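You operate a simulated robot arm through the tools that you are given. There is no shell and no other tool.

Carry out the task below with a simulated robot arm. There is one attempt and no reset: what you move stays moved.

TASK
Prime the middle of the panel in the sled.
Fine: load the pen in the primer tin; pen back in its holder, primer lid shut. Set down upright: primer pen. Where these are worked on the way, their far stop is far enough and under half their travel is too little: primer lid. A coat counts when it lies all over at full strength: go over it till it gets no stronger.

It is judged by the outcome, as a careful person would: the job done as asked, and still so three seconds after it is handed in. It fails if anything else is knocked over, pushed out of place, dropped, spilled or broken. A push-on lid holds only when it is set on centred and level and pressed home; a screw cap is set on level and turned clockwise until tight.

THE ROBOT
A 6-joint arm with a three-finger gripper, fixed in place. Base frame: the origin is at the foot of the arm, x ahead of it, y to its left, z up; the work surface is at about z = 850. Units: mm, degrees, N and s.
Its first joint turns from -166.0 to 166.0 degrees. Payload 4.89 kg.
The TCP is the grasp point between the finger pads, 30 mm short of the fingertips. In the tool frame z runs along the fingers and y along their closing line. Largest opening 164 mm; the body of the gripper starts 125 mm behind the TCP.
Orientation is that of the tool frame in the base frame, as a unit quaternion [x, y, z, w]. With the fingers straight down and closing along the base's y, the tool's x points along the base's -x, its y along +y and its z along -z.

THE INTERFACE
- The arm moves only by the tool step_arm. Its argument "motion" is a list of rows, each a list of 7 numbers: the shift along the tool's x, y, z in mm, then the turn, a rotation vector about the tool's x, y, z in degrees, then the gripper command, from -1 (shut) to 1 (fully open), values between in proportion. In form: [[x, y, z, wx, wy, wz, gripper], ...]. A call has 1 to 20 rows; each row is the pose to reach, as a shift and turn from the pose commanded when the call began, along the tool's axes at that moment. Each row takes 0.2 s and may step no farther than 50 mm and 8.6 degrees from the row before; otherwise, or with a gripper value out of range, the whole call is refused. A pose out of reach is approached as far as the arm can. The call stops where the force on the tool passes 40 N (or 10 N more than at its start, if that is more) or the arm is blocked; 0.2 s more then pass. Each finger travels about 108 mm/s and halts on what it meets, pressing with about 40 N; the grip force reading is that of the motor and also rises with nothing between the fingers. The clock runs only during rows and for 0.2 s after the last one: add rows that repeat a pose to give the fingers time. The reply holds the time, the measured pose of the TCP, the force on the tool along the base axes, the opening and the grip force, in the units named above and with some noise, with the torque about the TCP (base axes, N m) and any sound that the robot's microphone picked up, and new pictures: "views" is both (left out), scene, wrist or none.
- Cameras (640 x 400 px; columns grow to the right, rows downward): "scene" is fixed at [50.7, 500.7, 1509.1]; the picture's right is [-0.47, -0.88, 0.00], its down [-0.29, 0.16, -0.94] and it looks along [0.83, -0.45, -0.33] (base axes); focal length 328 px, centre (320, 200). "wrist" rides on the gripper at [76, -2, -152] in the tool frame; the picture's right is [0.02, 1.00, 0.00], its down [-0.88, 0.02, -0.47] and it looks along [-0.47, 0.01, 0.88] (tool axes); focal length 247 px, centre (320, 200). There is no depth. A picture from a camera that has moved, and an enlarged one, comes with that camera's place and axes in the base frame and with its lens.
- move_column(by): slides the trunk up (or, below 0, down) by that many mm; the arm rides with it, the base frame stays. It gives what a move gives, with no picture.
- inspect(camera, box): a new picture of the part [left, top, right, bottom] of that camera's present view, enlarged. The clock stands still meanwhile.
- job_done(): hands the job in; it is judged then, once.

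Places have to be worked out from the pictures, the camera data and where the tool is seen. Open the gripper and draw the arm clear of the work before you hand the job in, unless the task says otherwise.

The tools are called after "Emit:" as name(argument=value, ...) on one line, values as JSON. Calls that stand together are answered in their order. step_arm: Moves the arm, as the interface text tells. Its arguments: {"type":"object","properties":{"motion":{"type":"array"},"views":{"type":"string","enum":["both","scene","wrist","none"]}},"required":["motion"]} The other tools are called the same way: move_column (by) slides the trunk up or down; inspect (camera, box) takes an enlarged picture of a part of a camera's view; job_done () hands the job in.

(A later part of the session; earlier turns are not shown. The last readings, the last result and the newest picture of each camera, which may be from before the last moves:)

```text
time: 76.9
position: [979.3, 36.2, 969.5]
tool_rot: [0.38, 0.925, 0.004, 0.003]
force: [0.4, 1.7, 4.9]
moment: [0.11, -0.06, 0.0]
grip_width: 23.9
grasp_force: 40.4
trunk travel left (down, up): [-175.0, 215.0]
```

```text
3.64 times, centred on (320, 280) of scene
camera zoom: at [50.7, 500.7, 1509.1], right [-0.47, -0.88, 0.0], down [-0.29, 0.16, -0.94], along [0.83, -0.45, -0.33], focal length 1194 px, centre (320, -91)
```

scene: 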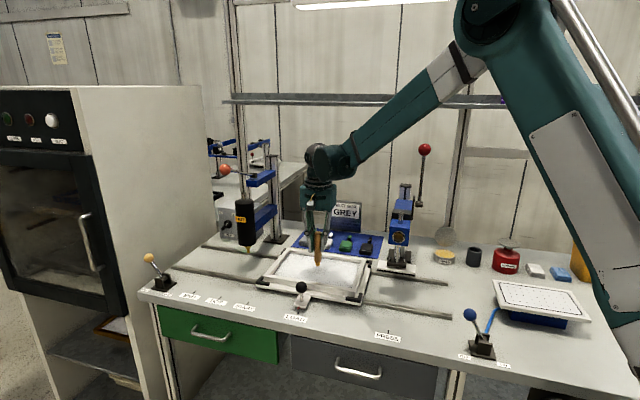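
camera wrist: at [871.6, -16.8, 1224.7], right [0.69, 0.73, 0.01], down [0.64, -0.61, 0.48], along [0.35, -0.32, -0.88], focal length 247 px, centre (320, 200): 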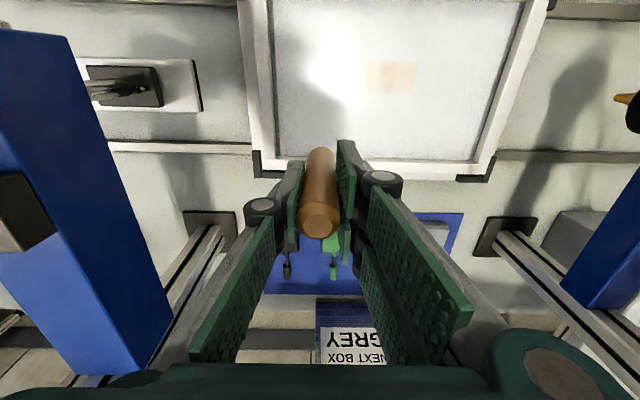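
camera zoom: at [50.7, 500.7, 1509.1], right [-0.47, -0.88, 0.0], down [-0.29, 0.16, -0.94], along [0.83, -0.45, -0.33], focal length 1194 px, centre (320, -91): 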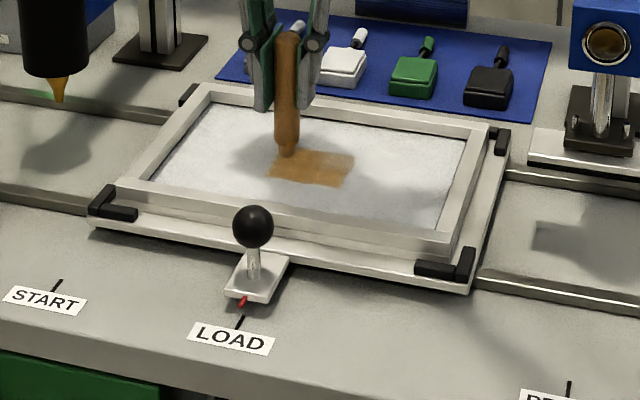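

The pointer is back by the LOAD mark. I'll compare it with the same enlarged view I took before painting.

Emit:
inspect(camera="scene", box=[250, 235, 380, 315])

Emit:
inspect(camera="scene", box=[280, 290, 320, 330])

```text
4.92 times, centred on (315, 275) of scene
camera zoom: at [50.7, 500.7, 1509.1], right [-0.47, -0.88, 0.0], down [-0.29, 0.16, -0.94], along [0.83, -0.45, -0.33], focal length 1616 px, centre (345, -169)
```

zoom: 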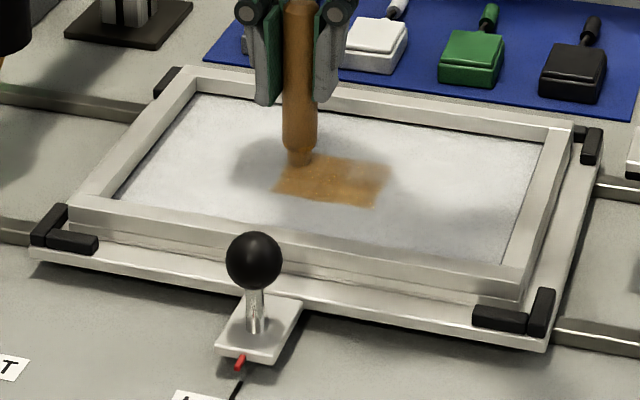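

```text
10.00 times, centred on (300, 310) of scene
camera zoom: at [50.7, 500.7, 1509.1], right [-0.47, -0.88, 0.0], down [-0.29, 0.16, -0.94], along [0.83, -0.45, -0.33], focal length 3283 px, centre (520, -900)
```

zoom: 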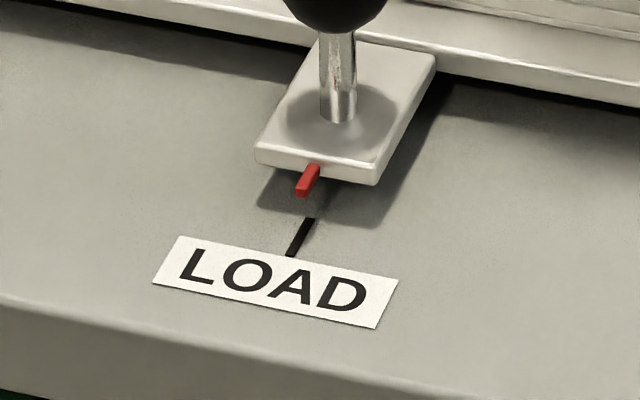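

The frame, ball and pointer match the earlier view to within about 1 mm, so the sled is back at LOAD. I'll lift straight off and look at the coat; any more strokes will run across the rails so they can't move the sled.

Emit:
step_arm(motion=[[0, 0, -5, 0, 0, 0, -0.9], [0, 0, -40, 0, 0, 0, -0.9], [-35, 0, -75, 0, 0, 0, -0.9], [-70, 0, -100, 0, 0, 0, -0.9], [-70, 0, -100, 0, 0, 0, -0.9]], views="wrist")

Emit:
inspect(camera="scene", box=[290, 245, 340, 285])

Emit:
inspect(camera="scene", box=[250, 225, 380, 315])

Emit:
inspect(camera="wrist", box=[220, 0, 420, 140])

```text
time: 78.1
position: [1027.6, -14.3, 1071.1]
tool_rot: [0.381, 0.925, 0.003, 0.003]
force: [-0.3, -0.8, -1.4]
moment: [0.07, 0.0, 0.02]
grip_width: 23.7
grasp_force: 40.1
trunk travel left (down, up): [-175.0, 215.0]
camera wrist: at [971.7, 37.0, 1225.0], right [0.69, 0.73, 0.01], down [0.64, -0.61, 0.48], along [0.35, -0.32, -0.88], focal length 247 px, centre (320, 200)
```

wrist: 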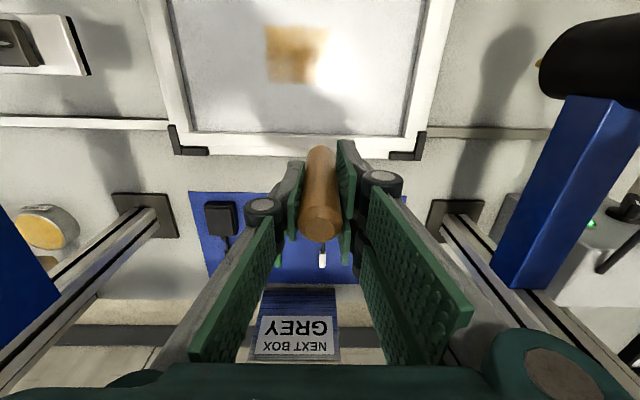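

```text
10.00 times, centred on (315, 265) of scene
camera zoom: at [50.7, 500.7, 1509.1], right [-0.47, -0.88, 0.0], down [-0.29, 0.16, -0.94], along [0.83, -0.45, -0.33], focal length 3283 px, centre (370, -450)
```

zoom: 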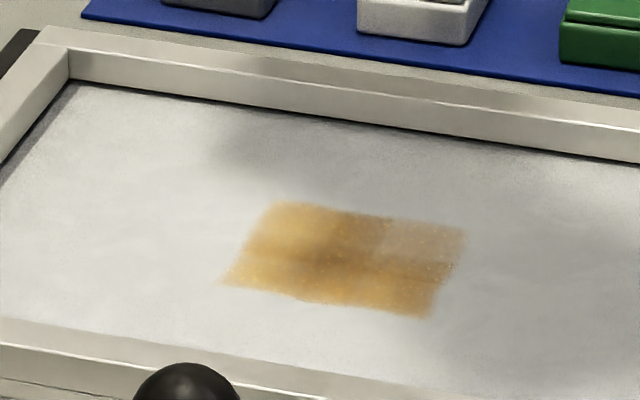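

```text
4.44 times, centred on (315, 270) of scene
camera zoom: at [50.7, 500.7, 1509.1], right [-0.47, -0.88, 0.0], down [-0.29, 0.16, -0.94], along [0.83, -0.45, -0.33], focal length 1459 px, centre (342, -111)
```

zoom: 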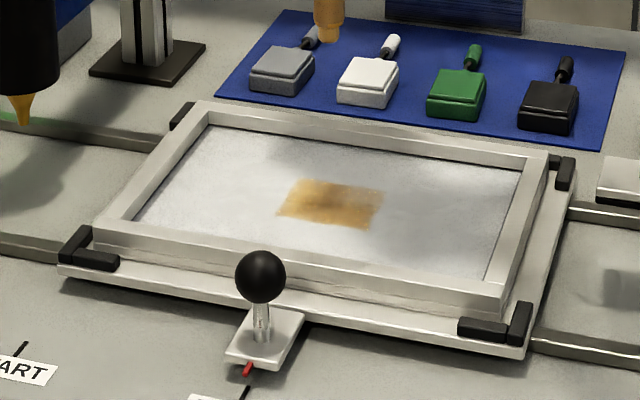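

```text
2.86 times, centred on (320, 70) of wrist
camera zoom: at [971.7, 37.0, 1225.0], right [0.69, 0.73, 0.01], down [0.64, -0.61, 0.48], along [0.35, -0.32, -0.88], focal length 706 px, centre (320, 571)
```

zoom: 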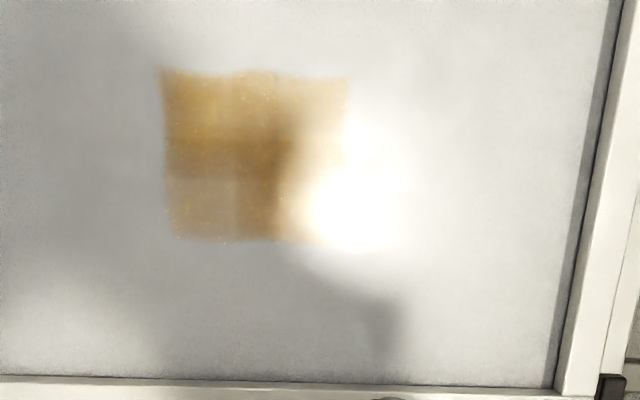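

The back-right quadrant is still lighter than the rest. I'll go there, find contact gently and rub it with front-to-back strokes.

Emit:
step_arm(motion=[[20, -20, 25, 0, 0, 0, -0.9], [40, -40, 55, 0, 0, 0, -0.9], [60, -60, 85, 0, 0, 0, -0.9], [60, -60, 96, 0, 0, 0, -0.9], [60, -60, 99, 0, 0, 0, -0.9], [60, -60, 99, 0, 0, 0, -0.9]], views="none")

```text
time: 79.5
position: [941.5, -14.2, 970.4]
tool_rot: [0.38, 0.925, 0.004, 0.002]
force: [0.3, 0.6, 0.2]
moment: [-0.01, 0.03, 0.0]
grip_width: 23.6
grasp_force: 40.4
trunk travel left (down, up): [-175.0, 215.0]
```

Emit:
step_arm(motion=[[0, 0, 0.8, 0, 0, 0, -0.9], [0, 0, 0.8, 0, 0, 0, -0.9]], views="none")

```text
time: 80.1
position: [942.8, -12.1, 971.2]
tool_rot: [0.379, 0.925, 0.004, 0.003]
force: [-1.2, 0.0, 9.9]
moment: [-0.12, 0.08, -0.01]
grip_width: 23.9
grasp_force: 40.2
trunk travel left (down, up): [-175.0, 215.0]
```

Contact at 10 N. I'll stroke front-to-back in columns across the right half.

Emit:
step_arm(motion=[[12, 0, 0, 0, 0, 0, -0.9], [24, 0, 0, 0, 0, 0, -0.9], [36, 0, 0, 0, 0, 0, -0.9], [48, 0, 0, 0, 0, 0, -0.9], [56, 0, 0, 0, 0, 0, -0.9], [56, 8, 0, 0, 0, 0, -0.9], [44, 8, 0, 0, 0, 0, -0.9], [32, 8, 0, 0, 0, 0, -0.9], [20, 8, 0, 0, 0, 0, -0.9], [8, 8, 0, 0, 0, 0, -0.9], [-2, 8, 0, 0, 0, 0, -0.9], [-2, 8, 0, 0, 0, 0, -0.9]], views="none")

Emit:
inspect(camera="scene", box=[290, 245, 340, 285])

Emit:
inspect(camera="scene", box=[250, 225, 380, 315])

```text
time: 82.7
position: [950.5, -11.0, 971.5]
tool_rot: [0.379, 0.925, 0.004, 0.003]
force: [-1.8, 2.4, 7.7]
moment: [0.15, 0.07, 0.01]
grip_width: 23.8
grasp_force: 39.9
trunk travel left (down, up): [-175.0, 215.0]
```

```text
10.00 times, centred on (315, 265) of scene
camera zoom: at [50.7, 500.7, 1509.1], right [-0.47, -0.88, 0.0], down [-0.29, 0.16, -0.94], along [0.83, -0.45, -0.33], focal length 3283 px, centre (370, -450)
```

zoom: 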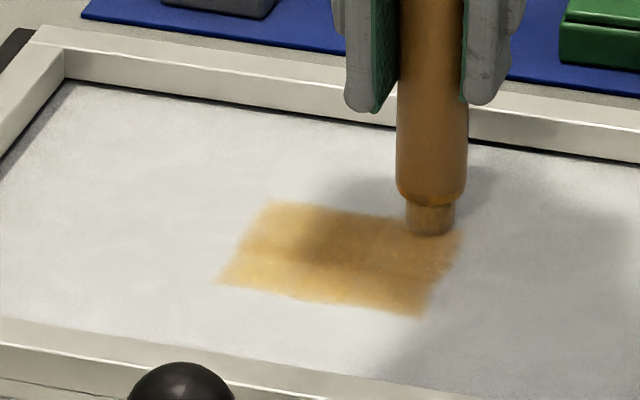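

```text
4.44 times, centred on (315, 270) of scene
camera zoom: at [50.7, 500.7, 1509.1], right [-0.47, -0.88, 0.0], down [-0.29, 0.16, -0.94], along [0.83, -0.45, -0.33], focal length 1459 px, centre (342, -111)
```

zoom: 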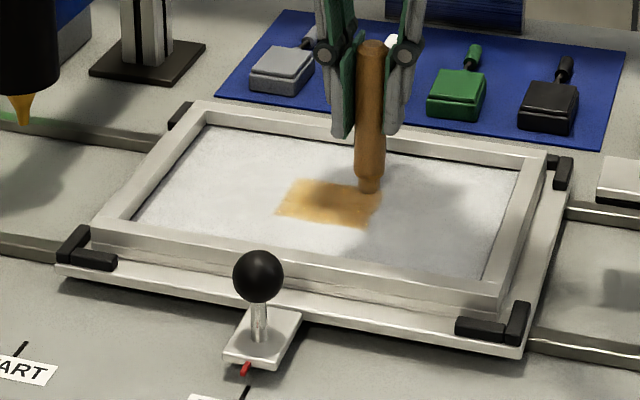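

The right half now looks even and the pointer still lines up. I'll continue the columns leftward, lifting the pen between columns so nothing pushes the sled sideways.

Emit:
step_arm(motion=[[0, 0, -5, 0, 0, 0, -0.9], [0, 10, -5, 0, 0, 0, -0.9], [0, 10, 0, 0, 0, 0, -0.9], [15, 10, 0, 0, 0, 0, -0.9], [30, 10, 0, 0, 0, 0, -0.9], [45, 10, 0, 0, 0, 0, -0.9], [58, 10, 0, 0, 0, 0, -0.9], [58, 10, -5, 0, 0, 0, -0.9], [58, 20, -5, 0, 0, 0, -0.9], [58, 20, -0.2, 0, 0, 0, -0.9], [43, 20, -0.2, 0, 0, 0, -0.9], [28, 20, -0.2, 0, 0, 0, -0.9], [13, 20, -0.2, 0, 0, 0, -0.9], [0, 20, -0.2, 0, 0, 0, -0.9], [0, 20, -5, 0, 0, 0, -0.9], [0, 30, -5, 0, 0, 0, -0.9], [0, 30, -0.3, 0, 0, 0, -0.9], [15, 30, -0.3, 0, 0, 0, -0.9], [30, 30, -0.3, 0, 0, 0, -0.9], [45, 30, -0.3, 0, 0, 0, -0.9]], views="none")

Emit:
inspect(camera="scene", box=[290, 245, 340, 285])

```text
time: 86.9
position: [938.3, 43.4, 969.8]
tool_rot: [0.379, 0.925, 0.005, 0.003]
force: [2.0, -0.7, 18.6]
moment: [-0.1, -0.25, 0.0]
grip_width: 23.8
grasp_force: 39.9
trunk travel left (down, up): [-175.0, 215.0]
```

```text
10.00 times, centred on (315, 265) of scene
camera zoom: at [50.7, 500.7, 1509.1], right [-0.47, -0.88, 0.0], down [-0.29, 0.16, -0.94], along [0.83, -0.45, -0.33], focal length 3283 px, centre (370, -450)
```

zoom: 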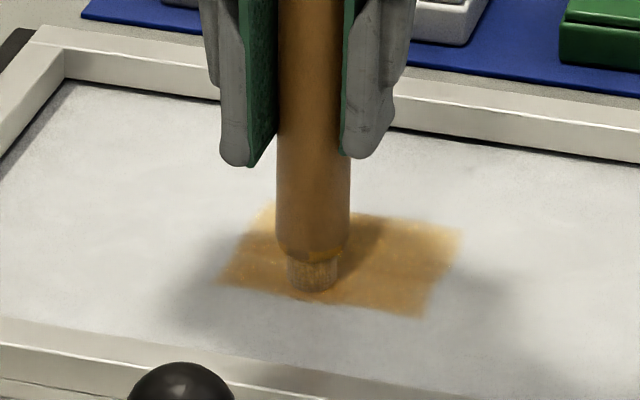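

Emit:
step_arm(motion=[[13, 0, -0.6, 0, 0, 0, -0.9], [13, 0, -5, 0, 0, 0, -0.9], [13, 10, -5, 0, 0, 0, -0.9], [13, 10, -0.7, 0, 0, 0, -0.9], [-2, 10, -0.7, 0, 0, 0, -0.9], [-17, 10, -0.7, 0, 0, 0, -0.9], [-32, 10, -0.7, 0, 0, 0, -0.9], [-45, 10, -0.7, 0, 0, 0, -0.9], [-45, 10, -5, 0, 0, 0, -0.9], [-45, 20, -5, 0, 0, 0, -0.9], [-45, 20, -0.8, 0, 0, 0, -0.9], [-30, 20, -0.8, 0, 0, 0, -0.9], [-15, 20, -0.8, 0, 0, 0, -0.9], [0, 20, -0.8, 0, 0, 0, -0.9], [13, 20, -0.8, 0, 0, 0, -0.9], [13, 20, -5, 0, 0, 0, -0.9], [13, 28, -5, 0, 0, 0, -0.9], [13, 28, -0.8, 0, 0, 0, -0.9], [-2, 28, -0.8, 0, 0, 0, -0.9], [-17, 28, -0.8, 0, 0, 0, -0.9]], views="none")

Emit:
inspect(camera="scene", box=[290, 245, 340, 285])

```text
time: 91.1
position: [970.1, 50.6, 971.5]
tool_rot: [0.38, 0.925, 0.004, 0.003]
force: [-0.6, 0.4, 0.1]
moment: [-0.1, -0.07, -0.01]
grip_width: 23.7
grasp_force: 40.1
trunk travel left (down, up): [-175.0, 215.0]
```

```text
10.00 times, centred on (315, 265) of scene
camera zoom: at [50.7, 500.7, 1509.1], right [-0.47, -0.88, 0.0], down [-0.29, 0.16, -0.94], along [0.83, -0.45, -0.33], focal length 3283 px, centre (370, -450)
```

zoom: 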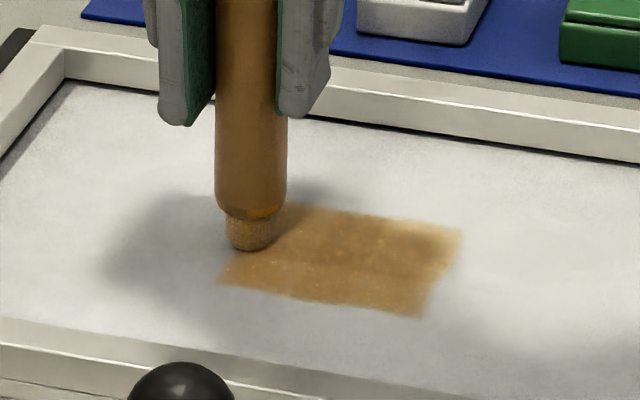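

I'll lift off and assess the coat with the pen out of the way.

Emit:
step_arm(motion=[[0, 0, -40, 0, 0, 0, -0.9], [-40, 20, -70, 0, 0, 0, -0.9], [-70, 40, -100, 0, 0, 0, -0.9], [-90, 40, -110, 0, 0, 0, -0.9], [-90, 40, -110, 0, 0, 0, -0.9]], views="wrist")

Emit:
inspect(camera="scene", box=[290, 245, 340, 285])

Emit:
inspect(camera="wrist", box=[170, 0, 370, 140])

Emit:
inspect(camera="scene", box=[250, 225, 380, 315])

```text
refused: row 2 steps farther than a row can; nothing moved
```

```text
10.00 times, centred on (315, 265) of scene
camera zoom: at [50.7, 500.7, 1509.1], right [-0.47, -0.88, 0.0], down [-0.29, 0.16, -0.94], along [0.83, -0.45, -0.33], focal length 3283 px, centre (370, -450)
```

zoom: 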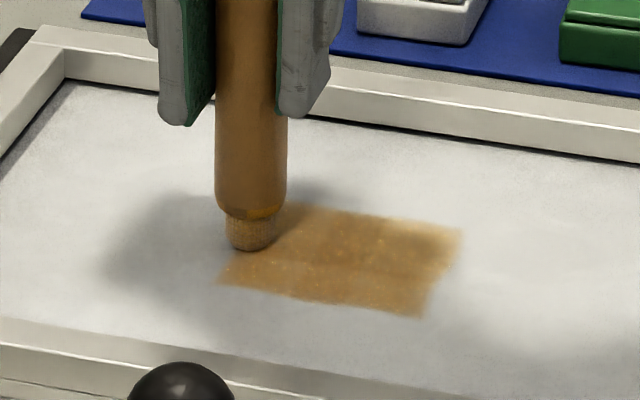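

```text
2.86 times, centred on (270, 70) of wrist
camera zoom: at [915.3, 102.9, 1125.1], right [0.69, 0.73, 0.01], down [0.64, -0.61, 0.48], along [0.35, -0.32, -0.88], focal length 706 px, centre (463, 571)
```

zoom: 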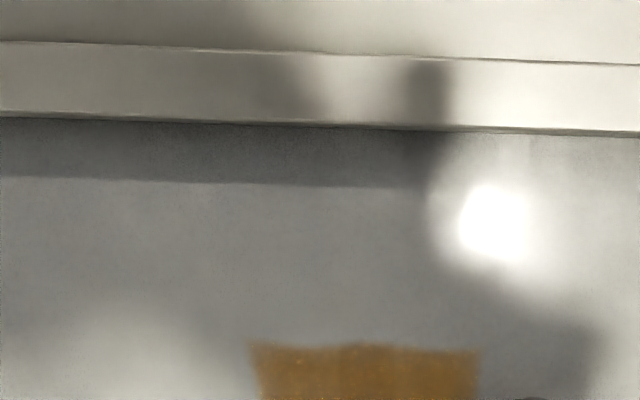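

```text
4.44 times, centred on (315, 270) of scene
camera zoom: at [50.7, 500.7, 1509.1], right [-0.47, -0.88, 0.0], down [-0.29, 0.16, -0.94], along [0.83, -0.45, -0.33], focal length 1459 px, centre (342, -111)
```

zoom: 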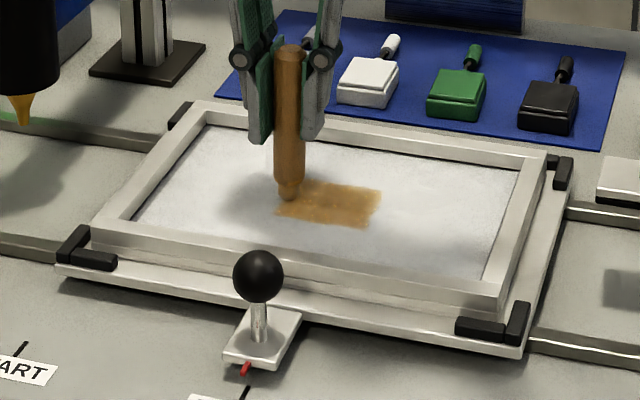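

One step was too long, so I'll lift with shorter ones.

Emit:
step_arm(motion=[[0, 0, -40, 0, 0, 0, -0.9], [-30, 15, -70, 0, 0, 0, -0.9], [-60, 30, -95, 0, 0, 0, -0.9], [-90, 40, -110, 0, 0, 0, -0.9], [-90, 40, -110, 0, 0, 0, -0.9]], views="wrist")

Emit:
inspect(camera="scene", box=[290, 245, 340, 285])

Emit:
inspect(camera="wrist", box=[170, 0, 370, 140])

```text
time: 92.3
position: [1065.5, 14.9, 1082.1]
tool_rot: [0.38, 0.925, 0.004, 0.003]
force: [-0.1, 0.4, -0.6]
moment: [0.03, 0.09, -0.03]
grip_width: 23.7
grasp_force: 39.9
trunk travel left (down, up): [-175.0, 215.0]
camera wrist: at [1009.6, 66.5, 1235.8], right [0.69, 0.73, 0.01], down [0.64, -0.61, 0.48], along [0.35, -0.32, -0.88], focal length 247 px, centre (320, 200)
```

wrist: 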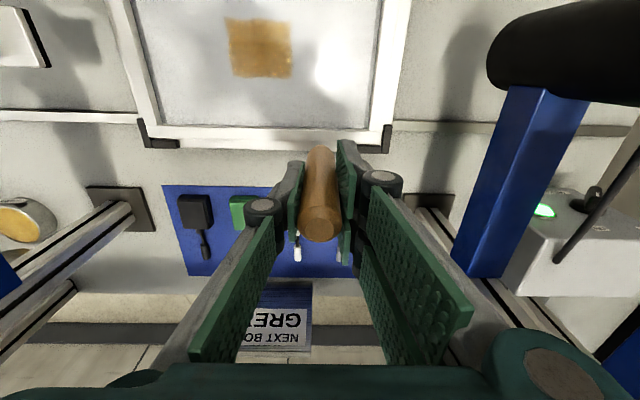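

```text
10.00 times, centred on (315, 265) of scene
camera zoom: at [50.7, 500.7, 1509.1], right [-0.47, -0.88, 0.0], down [-0.29, 0.16, -0.94], along [0.83, -0.45, -0.33], focal length 3283 px, centre (370, -450)
```

zoom: 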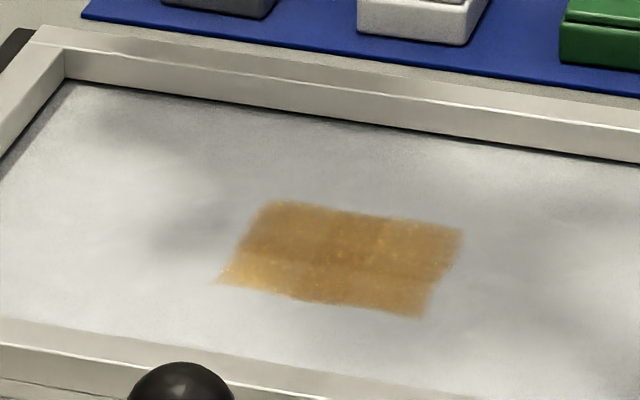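

```text
2.86 times, centred on (270, 70) of wrist
camera zoom: at [1009.6, 66.5, 1235.8], right [0.69, 0.73, 0.01], down [0.64, -0.61, 0.48], along [0.35, -0.32, -0.88], focal length 706 px, centre (463, 571)
```

zoom: 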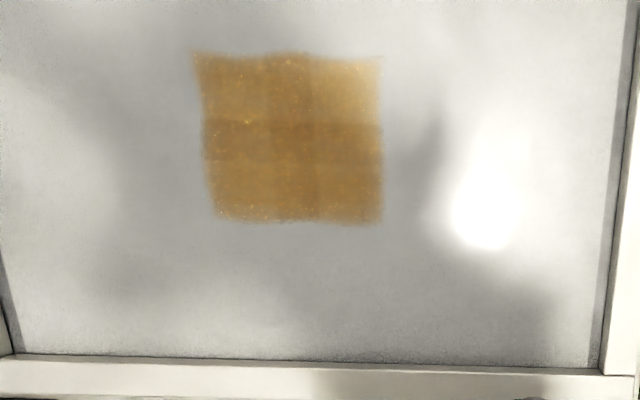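

The zone is 74 by 59 mm and centred on the panel. Its front strip, mostly at the left, is still a little lighter. I'll go over that next, finding contact at the front-left corner.

Emit:
step_arm(motion=[[30, -10, 20, 0, 0, 0, -0.9], [60, -22, 45, 0, 0, 0, -0.9], [90, -32, 75, 0, 0, 0, -0.9], [114, -42, 100, 0, 0, 0, -0.9], [114, -42, 108, 0, 0, 0, -0.9], [114, -42, 110.4, 0, 0, 0, -0.9], [114, -42, 110.4, 0, 0, 0, -0.9]], views="none")

```text
time: 93.9
position: [953.7, 68.0, 971.4]
tool_rot: [0.379, 0.925, 0.004, 0.003]
force: [0.8, -0.8, 0.6]
moment: [0.0, -0.01, -0.01]
grip_width: 23.7
grasp_force: 40.0
trunk travel left (down, up): [-175.0, 215.0]
```

Emit:
step_arm(motion=[[0, 0, 0.7, 0, 0, 0, -0.9], [0, 0, 0.7, 0, 0, 0, -0.9]], views="none")

```text
time: 94.5
position: [953.5, 67.8, 970.7]
tool_rot: [0.38, 0.925, 0.004, 0.003]
force: [-0.4, -0.3, -0.3]
moment: [0.0, 0.0, 0.0]
grip_width: 23.8
grasp_force: 40.3
trunk travel left (down, up): [-175.0, 215.0]
```

Emit:
step_arm(motion=[[0, 0, 0.7, 0, 0, 0, -0.9], [0, 0, 0.7, 0, 0, 0, -0.9]], views="none")

```text
time: 95.1
position: [952.2, 67.0, 971.4]
tool_rot: [0.379, 0.925, 0.004, 0.003]
force: [1.5, 0.2, 9.0]
moment: [0.05, -0.19, -0.03]
grip_width: 23.5
grasp_force: 39.8
trunk travel left (down, up): [-175.0, 215.0]
```

Contact at 9 N. I'll go over the left columns, down and back on each, lifting in between.

Emit:
step_arm(motion=[[5, 0, 0, 0, 0, 0, -0.9], [-10, 0, 0, 0, 0, 0, -0.9], [-25, 0, 0, 0, 0, 0, -0.9], [-39, 0, 0, 0, 0, 0, -0.9], [-52, 0, 0, 0, 0, 0, -0.9], [-39, 0, 0, 0, 0, 0, -0.9], [-25, 0, 0, 0, 0, 0, -0.9], [-10, 0, 0, 0, 0, 0, -0.9], [5, 0, 0, 0, 0, 0, -0.9], [5, 0, -4, 0, 0, 0, -0.9], [5, -11, -4, 0, 0, 0, -0.9], [5, -11, 0, 0, 0, 0, -0.9], [-10, -11, 0, 0, 0, 0, -0.9], [-25, -11, 0, 0, 0, 0, -0.9], [-39, -11, 0, 0, 0, 0, -0.9], [-52, -11, 0, 0, 0, 0, -0.9], [-39, -11, 0, 0, 0, 0, -0.9], [-25, -11, 0, 0, 0, 0, -0.9], [-10, -11, 0, 0, 0, 0, -0.9], [5, -11, 0, 0, 0, 0, -0.9]], views="none")

Emit:
inspect(camera="scene", box=[290, 245, 340, 285])

```text
time: 99.3
position: [940.6, 63.5, 970.9]
tool_rot: [0.379, 0.925, 0.004, 0.003]
force: [-0.8, 0.4, 3.7]
moment: [0.08, 0.13, -0.01]
grip_width: 23.9
grasp_force: 39.9
trunk travel left (down, up): [-175.0, 215.0]
```

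```text
10.00 times, centred on (315, 265) of scene
camera zoom: at [50.7, 500.7, 1509.1], right [-0.47, -0.88, 0.0], down [-0.29, 0.16, -0.94], along [0.83, -0.45, -0.33], focal length 3283 px, centre (370, -450)
```

zoom: 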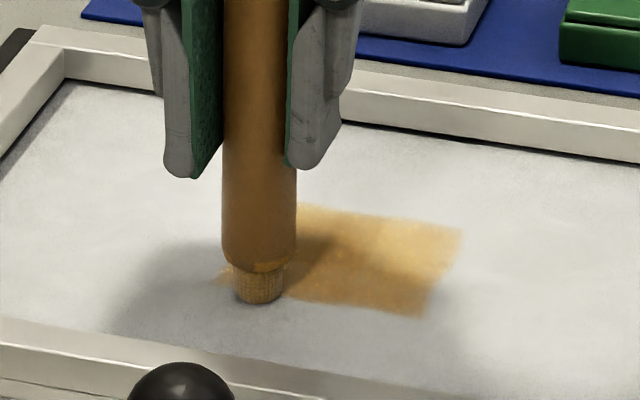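

Next I'll do the middle columns with slightly more pressure.

Emit:
step_arm(motion=[[0, 0, -4, 0, 0, 0, -0.9], [0, -11, -4, 0, 0, 0, -0.9], [0, -11, 0.4, 0, 0, 0, -0.9], [-15, -11, 0.4, 0, 0, 0, -0.9], [-30, -11, 0.4, 0, 0, 0, -0.9], [-45, -11, 0.4, 0, 0, 0, -0.9], [-57, -11, 0.4, 0, 0, 0, -0.9], [-42, -11, 0.4, 0, 0, 0, -0.9], [-27, -11, 0.4, 0, 0, 0, -0.9], [-12, -11, 0.4, 0, 0, 0, -0.9], [0, -11, 0.4, 0, 0, 0, -0.9], [0, -11, -4, 0, 0, 0, -0.9], [0, -22, -4, 0, 0, 0, -0.9], [0, -22, 0.4, 0, 0, 0, -0.9], [-15, -22, 0.4, 0, 0, 0, -0.9], [-30, -22, 0.4, 0, 0, 0, -0.9], [-45, -22, 0.4, 0, 0, 0, -0.9], [-57, -22, 0.4, 0, 0, 0, -0.9], [-42, -22, 0.4, 0, 0, 0, -0.9], [-27, -22, 0.4, 0, 0, 0, -0.9]], views="none")

```text
time: 103.5
position: [943.3, 26.7, 969.0]
tool_rot: [0.379, 0.926, 0.004, 0.003]
force: [-0.4, 0.8, 11.2]
moment: [0.04, -0.01, 0.02]
grip_width: 23.7
grasp_force: 39.9
trunk travel left (down, up): [-175.0, 215.0]
```

11 N and steady. On to the right-hand columns.

Emit:
step_arm(motion=[[15, 0, 0, 0, 0, 0, -0.9], [27, 0, 0, 0, 0, 0, -0.9], [27, 0, -4, 0, 0, 0, -0.9], [27, -11, -4, 0, 0, 0, -0.9], [27, -11, 0, 0, 0, 0, -0.9], [12, -11, 0, 0, 0, 0, -0.9], [-3, -11, 0, 0, 0, 0, -0.9], [-18, -11, 0, 0, 0, 0, -0.9], [-30, -11, 0, 0, 0, 0, -0.9], [-15, -11, 0, 0, 0, 0, -0.9], [0, -11, 0, 0, 0, 0, -0.9], [15, -11, 0, 0, 0, 0, -0.9], [27, -11, 0, 0, 0, 0, -0.9], [27, -11, -4, 0, 0, 0, -0.9], [27, -22, -4, 0, 0, 0, -0.9], [27, -22, 0, 0, 0, 0, -0.9], [12, -22, 0, 0, 0, 0, -0.9], [-3, -22, 0, 0, 0, 0, -0.9], [-18, -22, 0, 0, 0, 0, -0.9], [-30, -22, 0, 0, 0, 0, -0.9]], views="none")

Emit:
inspect(camera="scene", box=[250, 225, 380, 315])

```text
time: 107.7
position: [950.4, -7.3, 970.1]
tool_rot: [0.379, 0.925, 0.003, 0.003]
force: [-0.7, 0.2, 5.9]
moment: [0.0, 0.05, 0.0]
grip_width: 23.7
grasp_force: 40.4
trunk travel left (down, up): [-175.0, 215.0]
```

```text
4.44 times, centred on (315, 270) of scene
camera zoom: at [50.7, 500.7, 1509.1], right [-0.47, -0.88, 0.0], down [-0.29, 0.16, -0.94], along [0.83, -0.45, -0.33], focal length 1459 px, centre (342, -111)
```

zoom: 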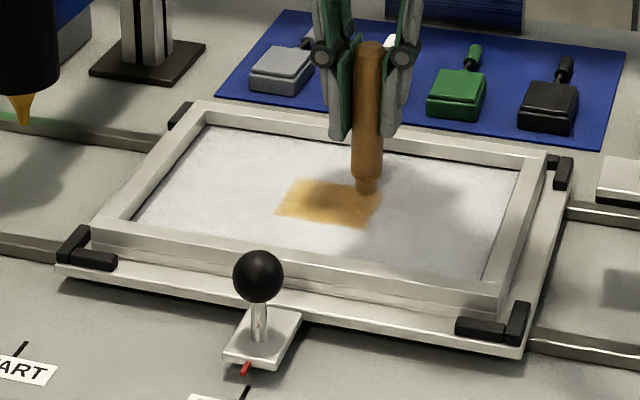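

Emit:
step_arm(motion=[[15, 0, 0.2, 0, 0, 0, -0.9], [30, 0, 0.2, 0, 0, 0, -0.9], [45, 0, 0.2, 0, 0, 0, -0.9], [57, 0, 0.2, 0, 0, 0, -0.9], [57, 0, -4, 0, 0, 0, -0.9], [57, -9, -4, 0, 0, 0, -0.9], [57, -9, 0.2, 0, 0, 0, -0.9], [42, -9, 0.2, 0, 0, 0, -0.9], [27, -9, 0.2, 0, 0, 0, -0.9], [12, -9, 0.2, 0, 0, 0, -0.9], [0, -9, 0.2, 0, 0, 0, -0.9], [15, -9, 0.2, 0, 0, 0, -0.9], [30, -9, 0.2, 0, 0, 0, -0.9], [45, -9, 0.2, 0, 0, 0, -0.9], [57, -9, 0.2, 0, 0, 0, -0.9], [57, -9, -30, 0, 0, 0, -0.9], [40, -30, -65, 0, 0, 0, -0.9], [10, -40, -95, 0, 0, 0, -0.9], [-30, -40, -110, 0, 0, 0, -0.9], [-60, -40, -110, 0, 0, 0, -0.9]], views="wrist")

Emit:
inspect(camera="scene", box=[290, 245, 340, 285])

Emit:
inspect(camera="wrist", box=[250, 0, 450, 140])

```text
time: 111.9
position: [965.5, -77.8, 1078.9]
tool_rot: [0.38, 0.925, 0.004, 0.004]
force: [-0.9, 0.7, 0.4]
moment: [-0.08, -0.17, -0.01]
grip_width: 23.9
grasp_force: 40.1
trunk travel left (down, up): [-175.0, 215.0]
camera wrist: at [910.2, -25.4, 1231.6], right [0.69, 0.73, 0.01], down [0.64, -0.61, 0.48], along [0.35, -0.32, -0.88], focal length 247 px, centre (320, 200)
```

wrist: 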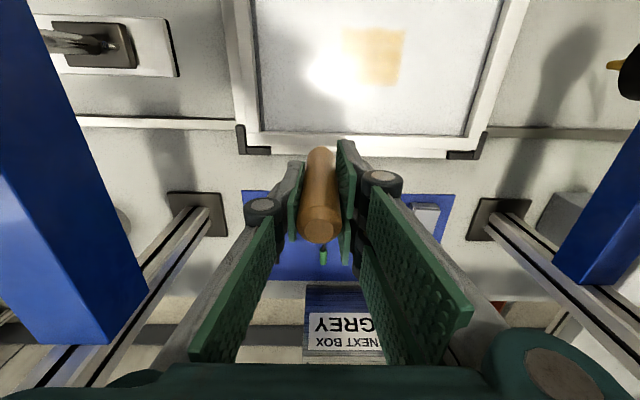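

```text
10.00 times, centred on (315, 265) of scene
camera zoom: at [50.7, 500.7, 1509.1], right [-0.47, -0.88, 0.0], down [-0.29, 0.16, -0.94], along [0.83, -0.45, -0.33], focal length 3283 px, centre (370, -450)
```

zoom: 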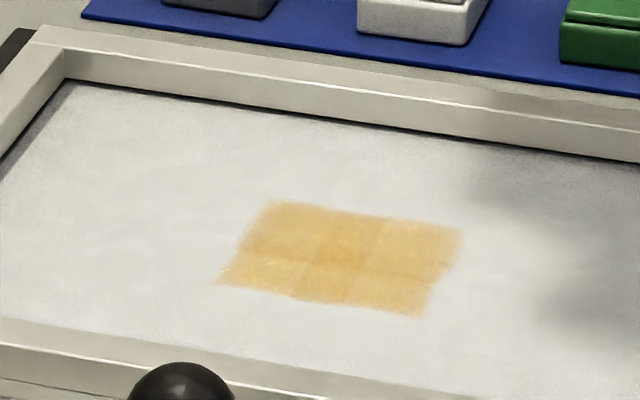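

```text
2.86 times, centred on (350, 70) of wrist
camera zoom: at [910.2, -25.4, 1231.6], right [0.69, 0.73, 0.01], down [0.64, -0.61, 0.48], along [0.35, -0.32, -0.88], focal length 706 px, centre (234, 571)
```

zoom: 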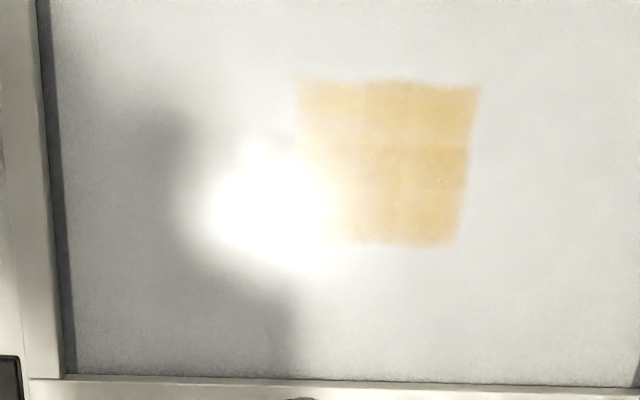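

The coat now looks even across its cells. To be sure it is at full strength, I'll check that the tip is still wet, go over everything once more, and compare from this same viewpoint.

Emit:
inspect(camera="scene", box=[310, 200, 370, 260])

```text
6.67 times, centred on (340, 230) of scene
camera zoom: at [50.7, 500.7, 1509.1], right [-0.47, -0.88, 0.0], down [-0.29, 0.16, -0.94], along [0.83, -0.45, -0.33], focal length 2188 px, centre (187, 0)
```

zoom: 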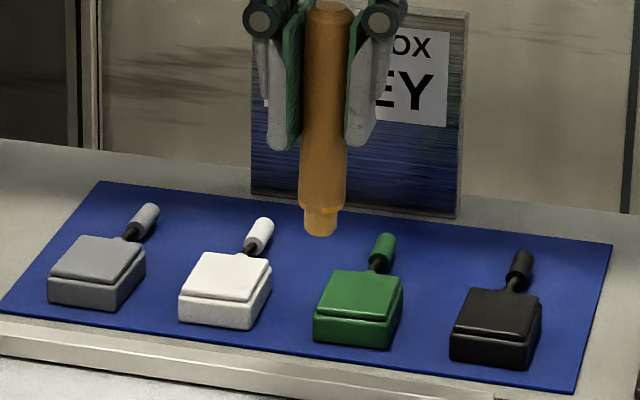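

The tip is still wet. I'll make one more complete pass in columns from right to left.

Emit:
step_arm(motion=[[30, 8, 20, 0, 0, 0, -0.9], [60, 16, 45, 0, 0, 0, -0.9], [90, 24, 75, 0, 0, 0, -0.9], [117, 31, 100, 0, 0, 0, -0.9], [117, 31, 110.4, 0, 0, 0, -0.9], [102, 31, 110.4, 0, 0, 0, -0.9], [87, 31, 110.4, 0, 0, 0, -0.9], [72, 31, 110.4, 0, 0, 0, -0.9], [60, 31, 110.4, 0, 0, 0, -0.9], [60, 31, 106, 0, 0, 0, -0.9], [60, 43, 106, 0, 0, 0, -0.9], [60, 43, 110.4, 0, 0, 0, -0.9], [75, 43, 110.4, 0, 0, 0, -0.9], [90, 43, 110.4, 0, 0, 0, -0.9], [105, 43, 110.4, 0, 0, 0, -0.9], [117, 43, 110.4, 0, 0, 0, -0.9], [117, 43, 106, 0, 0, 0, -0.9], [117, 55, 106, 0, 0, 0, -0.9], [117, 55, 110.4, 0, 0, 0, -0.9]], views="none")

```text
time: 115.9
position: [921.1, 41.6, 967.8]
tool_rot: [0.379, 0.925, 0.005, 0.003]
force: [0.2, -1.1, 10.8]
moment: [-0.06, 0.09, -0.01]
grip_width: 24.1
grasp_force: 40.2
trunk travel left (down, up): [-175.0, 215.0]
```

Emit:
step_arm(motion=[[-15, 0, 0, 0, 0, 0, -0.9], [-30, 0, 0, 0, 0, 0, -0.9], [-45, 0, 0, 0, 0, 0, -0.9], [-57, 0, 0, 0, 0, 0, -0.9], [-57, 0, -4, 0, 0, 0, -0.9], [-57, 12, -4, 0, 0, 0, -0.9], [-57, 12, 0, 0, 0, 0, -0.9], [-42, 12, 0, 0, 0, 0, -0.9], [-27, 12, 0, 0, 0, 0, -0.9], [-12, 12, 0, 0, 0, 0, -0.9], [0, 12, 0, 0, 0, 0, -0.9], [0, 12, -4, 0, 0, 0, -0.9], [0, 24, -4, 0, 0, 0, -0.9], [0, 24, 0, 0, 0, 0, -0.9], [-15, 24, 0, 0, 0, 0, -0.9], [-30, 24, 0, 0, 0, 0, -0.9], [-45, 24, 0, 0, 0, 0, -0.9], [-57, 24, 0, 0, 0, 0, -0.9], [-57, 24, -4, 0, 0, 0, -0.9], [-57, 36, -4, 0, 0, 0, -0.9]], views="none")

```text
time: 120.1
position: [985.7, 26.8, 974.3]
tool_rot: [0.379, 0.926, 0.005, 0.003]
force: [-1.3, 0.2, -0.2]
moment: [0.04, -0.04, 0.01]
grip_width: 24.0
grasp_force: 40.0
trunk travel left (down, up): [-175.0, 215.0]
```

Emit:
step_arm(motion=[[0, 0, 4, 0, 0, 0, -0.9], [15, 0, 4, 0, 0, 0, -0.9], [30, 0, 4, 0, 0, 0, -0.9], [45, 0, 4, 0, 0, 0, -0.9], [57, 0, 4, 0, 0, 0, -0.9], [57, 0, 0, 0, 0, 0, -0.9], [57, 8, 0, 0, 0, 0, -0.9], [57, 8, 4, 0, 0, 0, -0.9], [42, 8, 4, 0, 0, 0, -0.9], [27, 8, 4, 0, 0, 0, -0.9], [12, 8, 4, 0, 0, 0, -0.9], [0, 8, 4, 0, 0, 0, -0.9], [0, 8, -30, 0, 0, 0, -0.9], [-10, -20, -60, 0, 0, 0, -0.9], [-30, -50, -85, 0, 0, 0, -0.9], [-60, -75, -100, 0, 0, 0, -0.9], [-60, -91, -106.4, 0, 0, 0, -0.9], [-60, -91, -106.4, 0, 0, 0, -0.9]], views="wrist")

Emit:
inspect(camera="scene", box=[290, 245, 340, 285])

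Emit:
inspect(camera="wrist", box=[250, 0, 450, 140])

Emit:
inspect(camera="scene", box=[250, 225, 380, 315])

```text
time: 123.9
position: [965.3, -80.7, 1077.8]
tool_rot: [0.38, 0.925, 0.005, 0.003]
force: [-0.1, 0.1, -0.6]
moment: [0.04, 0.05, -0.01]
grip_width: 23.6
grasp_force: 39.6
trunk travel left (down, up): [-175.0, 215.0]
camera wrist: at [909.8, -28.8, 1231.1], right [0.69, 0.73, 0.01], down [0.64, -0.61, 0.48], along [0.35, -0.32, -0.88], focal length 247 px, centre (320, 200)
```

wrist: 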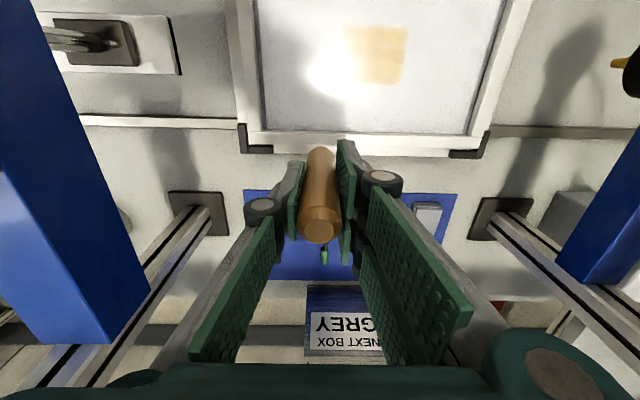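

```text
10.00 times, centred on (315, 265) of scene
camera zoom: at [50.7, 500.7, 1509.1], right [-0.47, -0.88, 0.0], down [-0.29, 0.16, -0.94], along [0.83, -0.45, -0.33], focal length 3283 px, centre (370, -450)
```

zoom: 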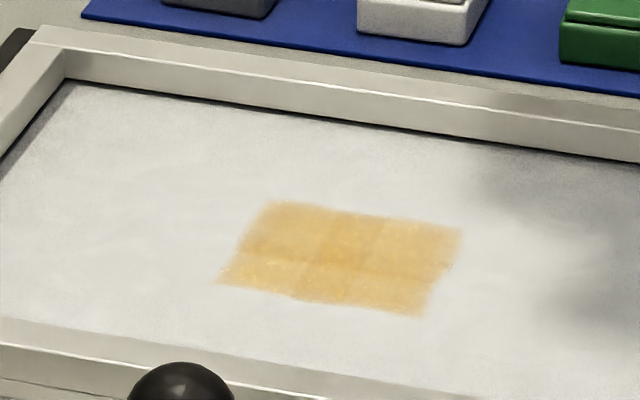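

```text
2.86 times, centred on (350, 70) of wrist
camera zoom: at [909.8, -28.8, 1231.1], right [0.69, 0.73, 0.01], down [0.64, -0.61, 0.48], along [0.35, -0.32, -0.88], focal length 706 px, centre (234, 571)
```

zoom: 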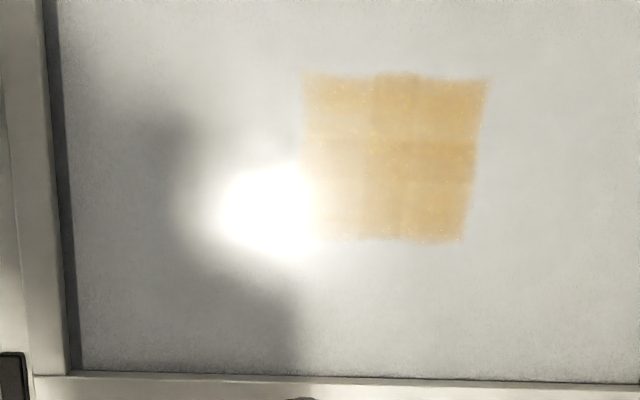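

```text
4.44 times, centred on (315, 270) of scene
camera zoom: at [50.7, 500.7, 1509.1], right [-0.47, -0.88, 0.0], down [-0.29, 0.16, -0.94], along [0.83, -0.45, -0.33], focal length 1459 px, centre (342, -111)
```

zoom: 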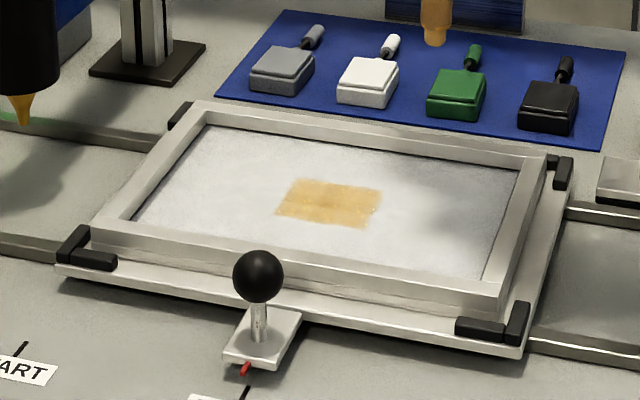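

This looks the same as before the last pass, so it seems saturated. As a firm test I'll rub only the right-hand column several more times and see whether it becomes any stronger than the rest.

Emit:
step_arm(motion=[[30, 8, 20, 0, 0, 0, -0.9], [60, 16, 45, 0, 0, 0, -0.9], [90, 28, 75, 0, 0, 0, -0.9], [117, 39, 100, 0, 0, 0, -0.9], [117, 39, 110.6, 0, 0, 0, -0.9], [102, 39, 110.6, 0, 0, 0, -0.9], [87, 39, 110.6, 0, 0, 0, -0.9], [72, 39, 110.6, 0, 0, 0, -0.9], [60, 39, 110.6, 0, 0, 0, -0.9], [75, 39, 110.6, 0, 0, 0, -0.9], [90, 39, 110.6, 0, 0, 0, -0.9], [105, 39, 110.6, 0, 0, 0, -0.9], [117, 39, 110.6, 0, 0, 0, -0.9], [102, 39, 110.6, 0, 0, 0, -0.9], [87, 39, 110.6, 0, 0, 0, -0.9], [72, 39, 110.6, 0, 0, 0, -0.9], [60, 39, 110.6, 0, 0, 0, -0.9], [75, 39, 110.6, 0, 0, 0, -0.9], [90, 39, 110.6, 0, 0, 0, -0.9], [105, 39, 110.6, 0, 0, 0, -0.9]], views="none")

Emit:
step_arm(motion=[[0, 0, -30, 0, 0, 0, -0.9], [-25, -10, -60, 0, 0, 0, -0.9], [-60, -20, -85, 0, 0, 0, -0.9], [-95, -35, -105, 0, 0, 0, -0.9], [-105, -39, -110.6, 0, 0, 0, -0.9], [-105, -39, -110.6, 0, 0, 0, -0.9]], views="wrist")

Emit:
inspect(camera="scene", box=[290, 245, 340, 285])

Emit:
inspect(camera="wrist", box=[250, 0, 450, 140])

```text
time: 128.1
position: [917.0, 22.8, 969.1]
tool_rot: [0.38, 0.925, 0.005, 0.004]
force: [1.1, -1.7, 17.7]
moment: [-0.19, -0.09, 0.0]
grip_width: 23.6
grasp_force: 40.4
trunk travel left (down, up): [-175.0, 215.0]
```

```text
time: 129.5
position: [965.3, -81.1, 1077.0]
tool_rot: [0.379, 0.925, 0.003, 0.003]
force: [0.2, -0.2, -0.2]
moment: [0.08, -0.01, 0.02]
grip_width: 23.9
grasp_force: 39.7
trunk travel left (down, up): [-175.0, 215.0]
camera wrist: at [909.4, -28.9, 1230.9], right [0.69, 0.73, 0.01], down [0.64, -0.61, 0.48], along [0.35, -0.32, -0.88], focal length 247 px, centre (320, 200)
```

wrist: 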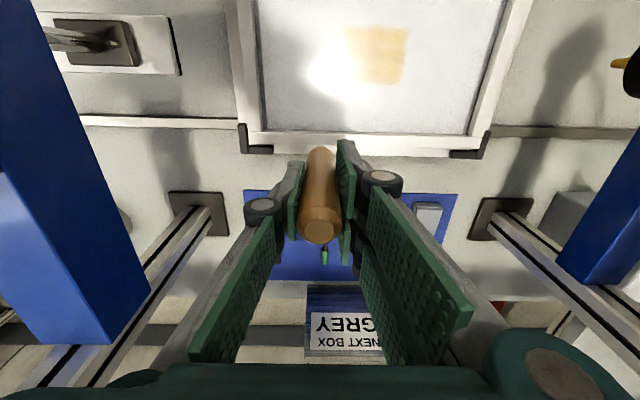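

```text
10.00 times, centred on (315, 265) of scene
camera zoom: at [50.7, 500.7, 1509.1], right [-0.47, -0.88, 0.0], down [-0.29, 0.16, -0.94], along [0.83, -0.45, -0.33], focal length 3283 px, centre (370, -450)
```

zoom: 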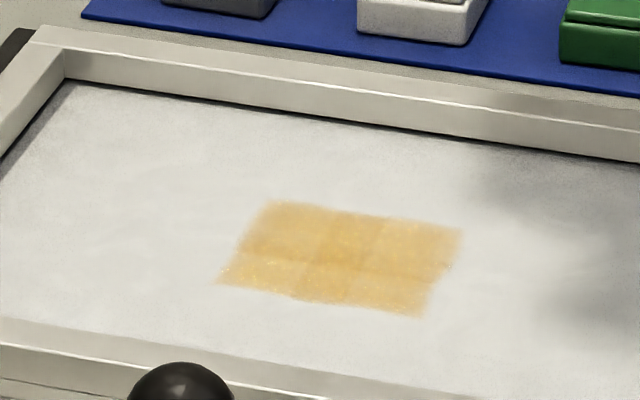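

```text
2.86 times, centred on (350, 70) of wrist
camera zoom: at [909.4, -28.9, 1230.9], right [0.69, 0.73, 0.01], down [0.64, -0.61, 0.48], along [0.35, -0.32, -0.88], focal length 706 px, centre (234, 571)
```

zoom: 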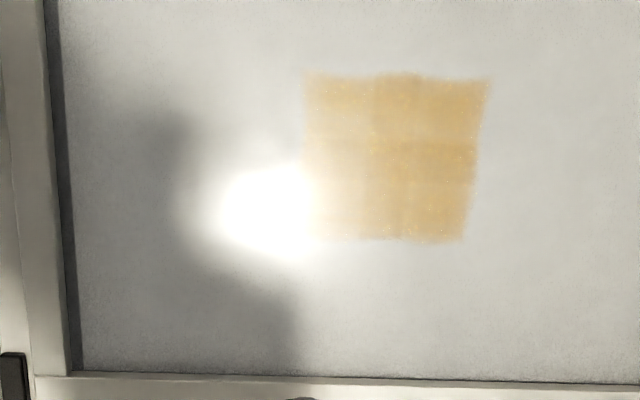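

Rubbing made no difference and the cells all match, so the coat is at full strength. Now I'll carry the pen back around the press by the same route.

Emit:
step_arm(motion=[[39, 9, -15, 0, 0, 0, -0.9], [78, 17, -30, 0, 0, 0, -0.9], [117, 26, -45, 0, 0, 0, -0.9], [146, -2, -45, 0, 0, 0, -0.9], [174, -30, -45, 0, 0, 0, -0.9], [203, -58, -45, 0, 0, 0, -0.9], [231, -86, -45, 0, 0, 0, -0.9], [242, -125, -45, 0, 0, 0, -0.9], [253, -164, -45, 0, 0, 0, -0.9], [264, -203, -45, 0, 0, 0, -0.9], [274, -242, -45, 0, 0, 0, -0.9], [250, -281, -45, 0, 0, 0, -0.9], [225, -320, -45, 0, 0, 0, -0.9], [201, -359, -45, 0, 0, 0, -0.9], [176, -398, -45, 0, 0, 0, -0.9], [138, -416, -45, 0, 0, 0, -0.9], [99, -434, -45, 0, 0, 0, -0.9], [60, -451, -45, 0, 0, 0, -0.9], [21, -469, -45, 0, 0, 0, -0.9]], views="both")

Emit:
inspect(camera="scene", box=[250, 225, 380, 315])

Emit:
inspect(camera="scene", box=[280, 290, 320, 330])

```text
time: 133.5
position: [620.4, -399.3, 1119.0]
tool_rot: [0.379, 0.925, 0.004, 0.003]
force: [-0.4, 1.3, 0.4]
moment: [-0.17, -0.1, 0.01]
grip_width: 23.8
grasp_force: 39.9
trunk travel left (down, up): [-175.0, 215.0]
camera wrist: at [564.9, -348.2, 1272.3], right [0.69, 0.73, 0.01], down [0.64, -0.61, 0.48], along [0.35, -0.32, -0.88], focal length 247 px, centre (320, 200)
```

scene: 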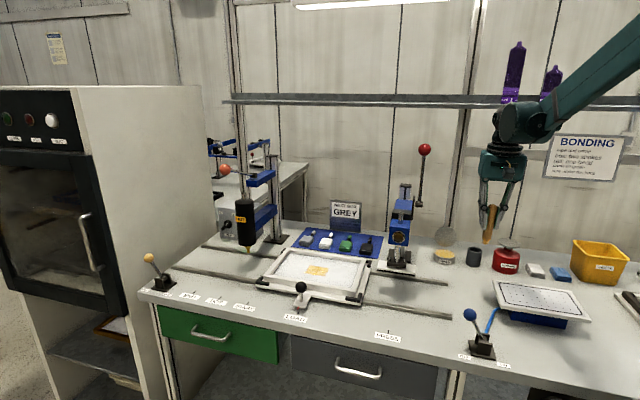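
wrist: 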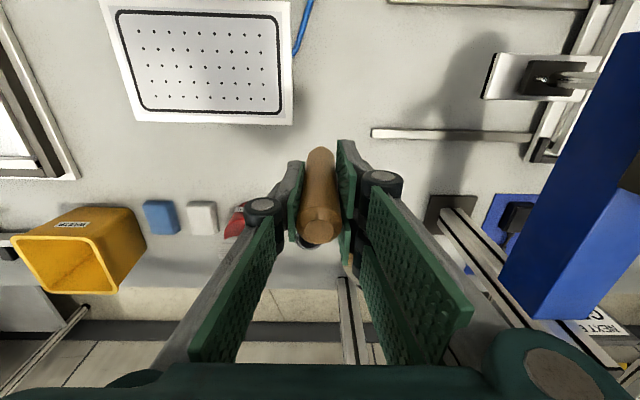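

```text
4.44 times, centred on (315, 270) of scene
camera zoom: at [50.7, 500.7, 1509.1], right [-0.47, -0.88, 0.0], down [-0.29, 0.16, -0.94], along [0.83, -0.45, -0.33], focal length 1459 px, centre (342, -111)
```

zoom: 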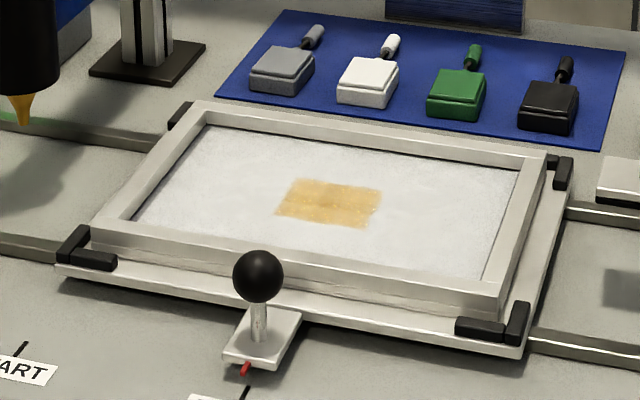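

```text
10.00 times, centred on (300, 310) of scene
camera zoom: at [50.7, 500.7, 1509.1], right [-0.47, -0.88, 0.0], down [-0.29, 0.16, -0.94], along [0.83, -0.45, -0.33], focal length 3283 px, centre (520, -900)
```

zoom: 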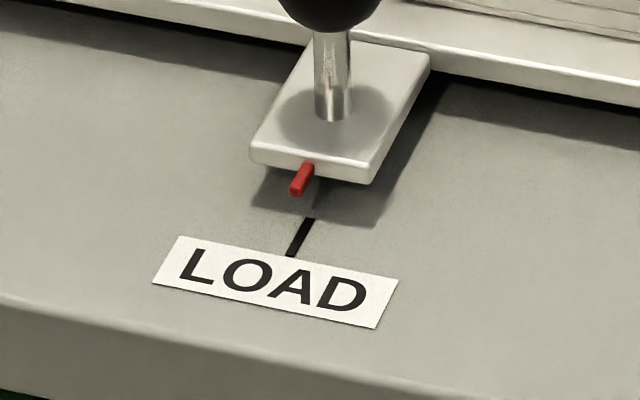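

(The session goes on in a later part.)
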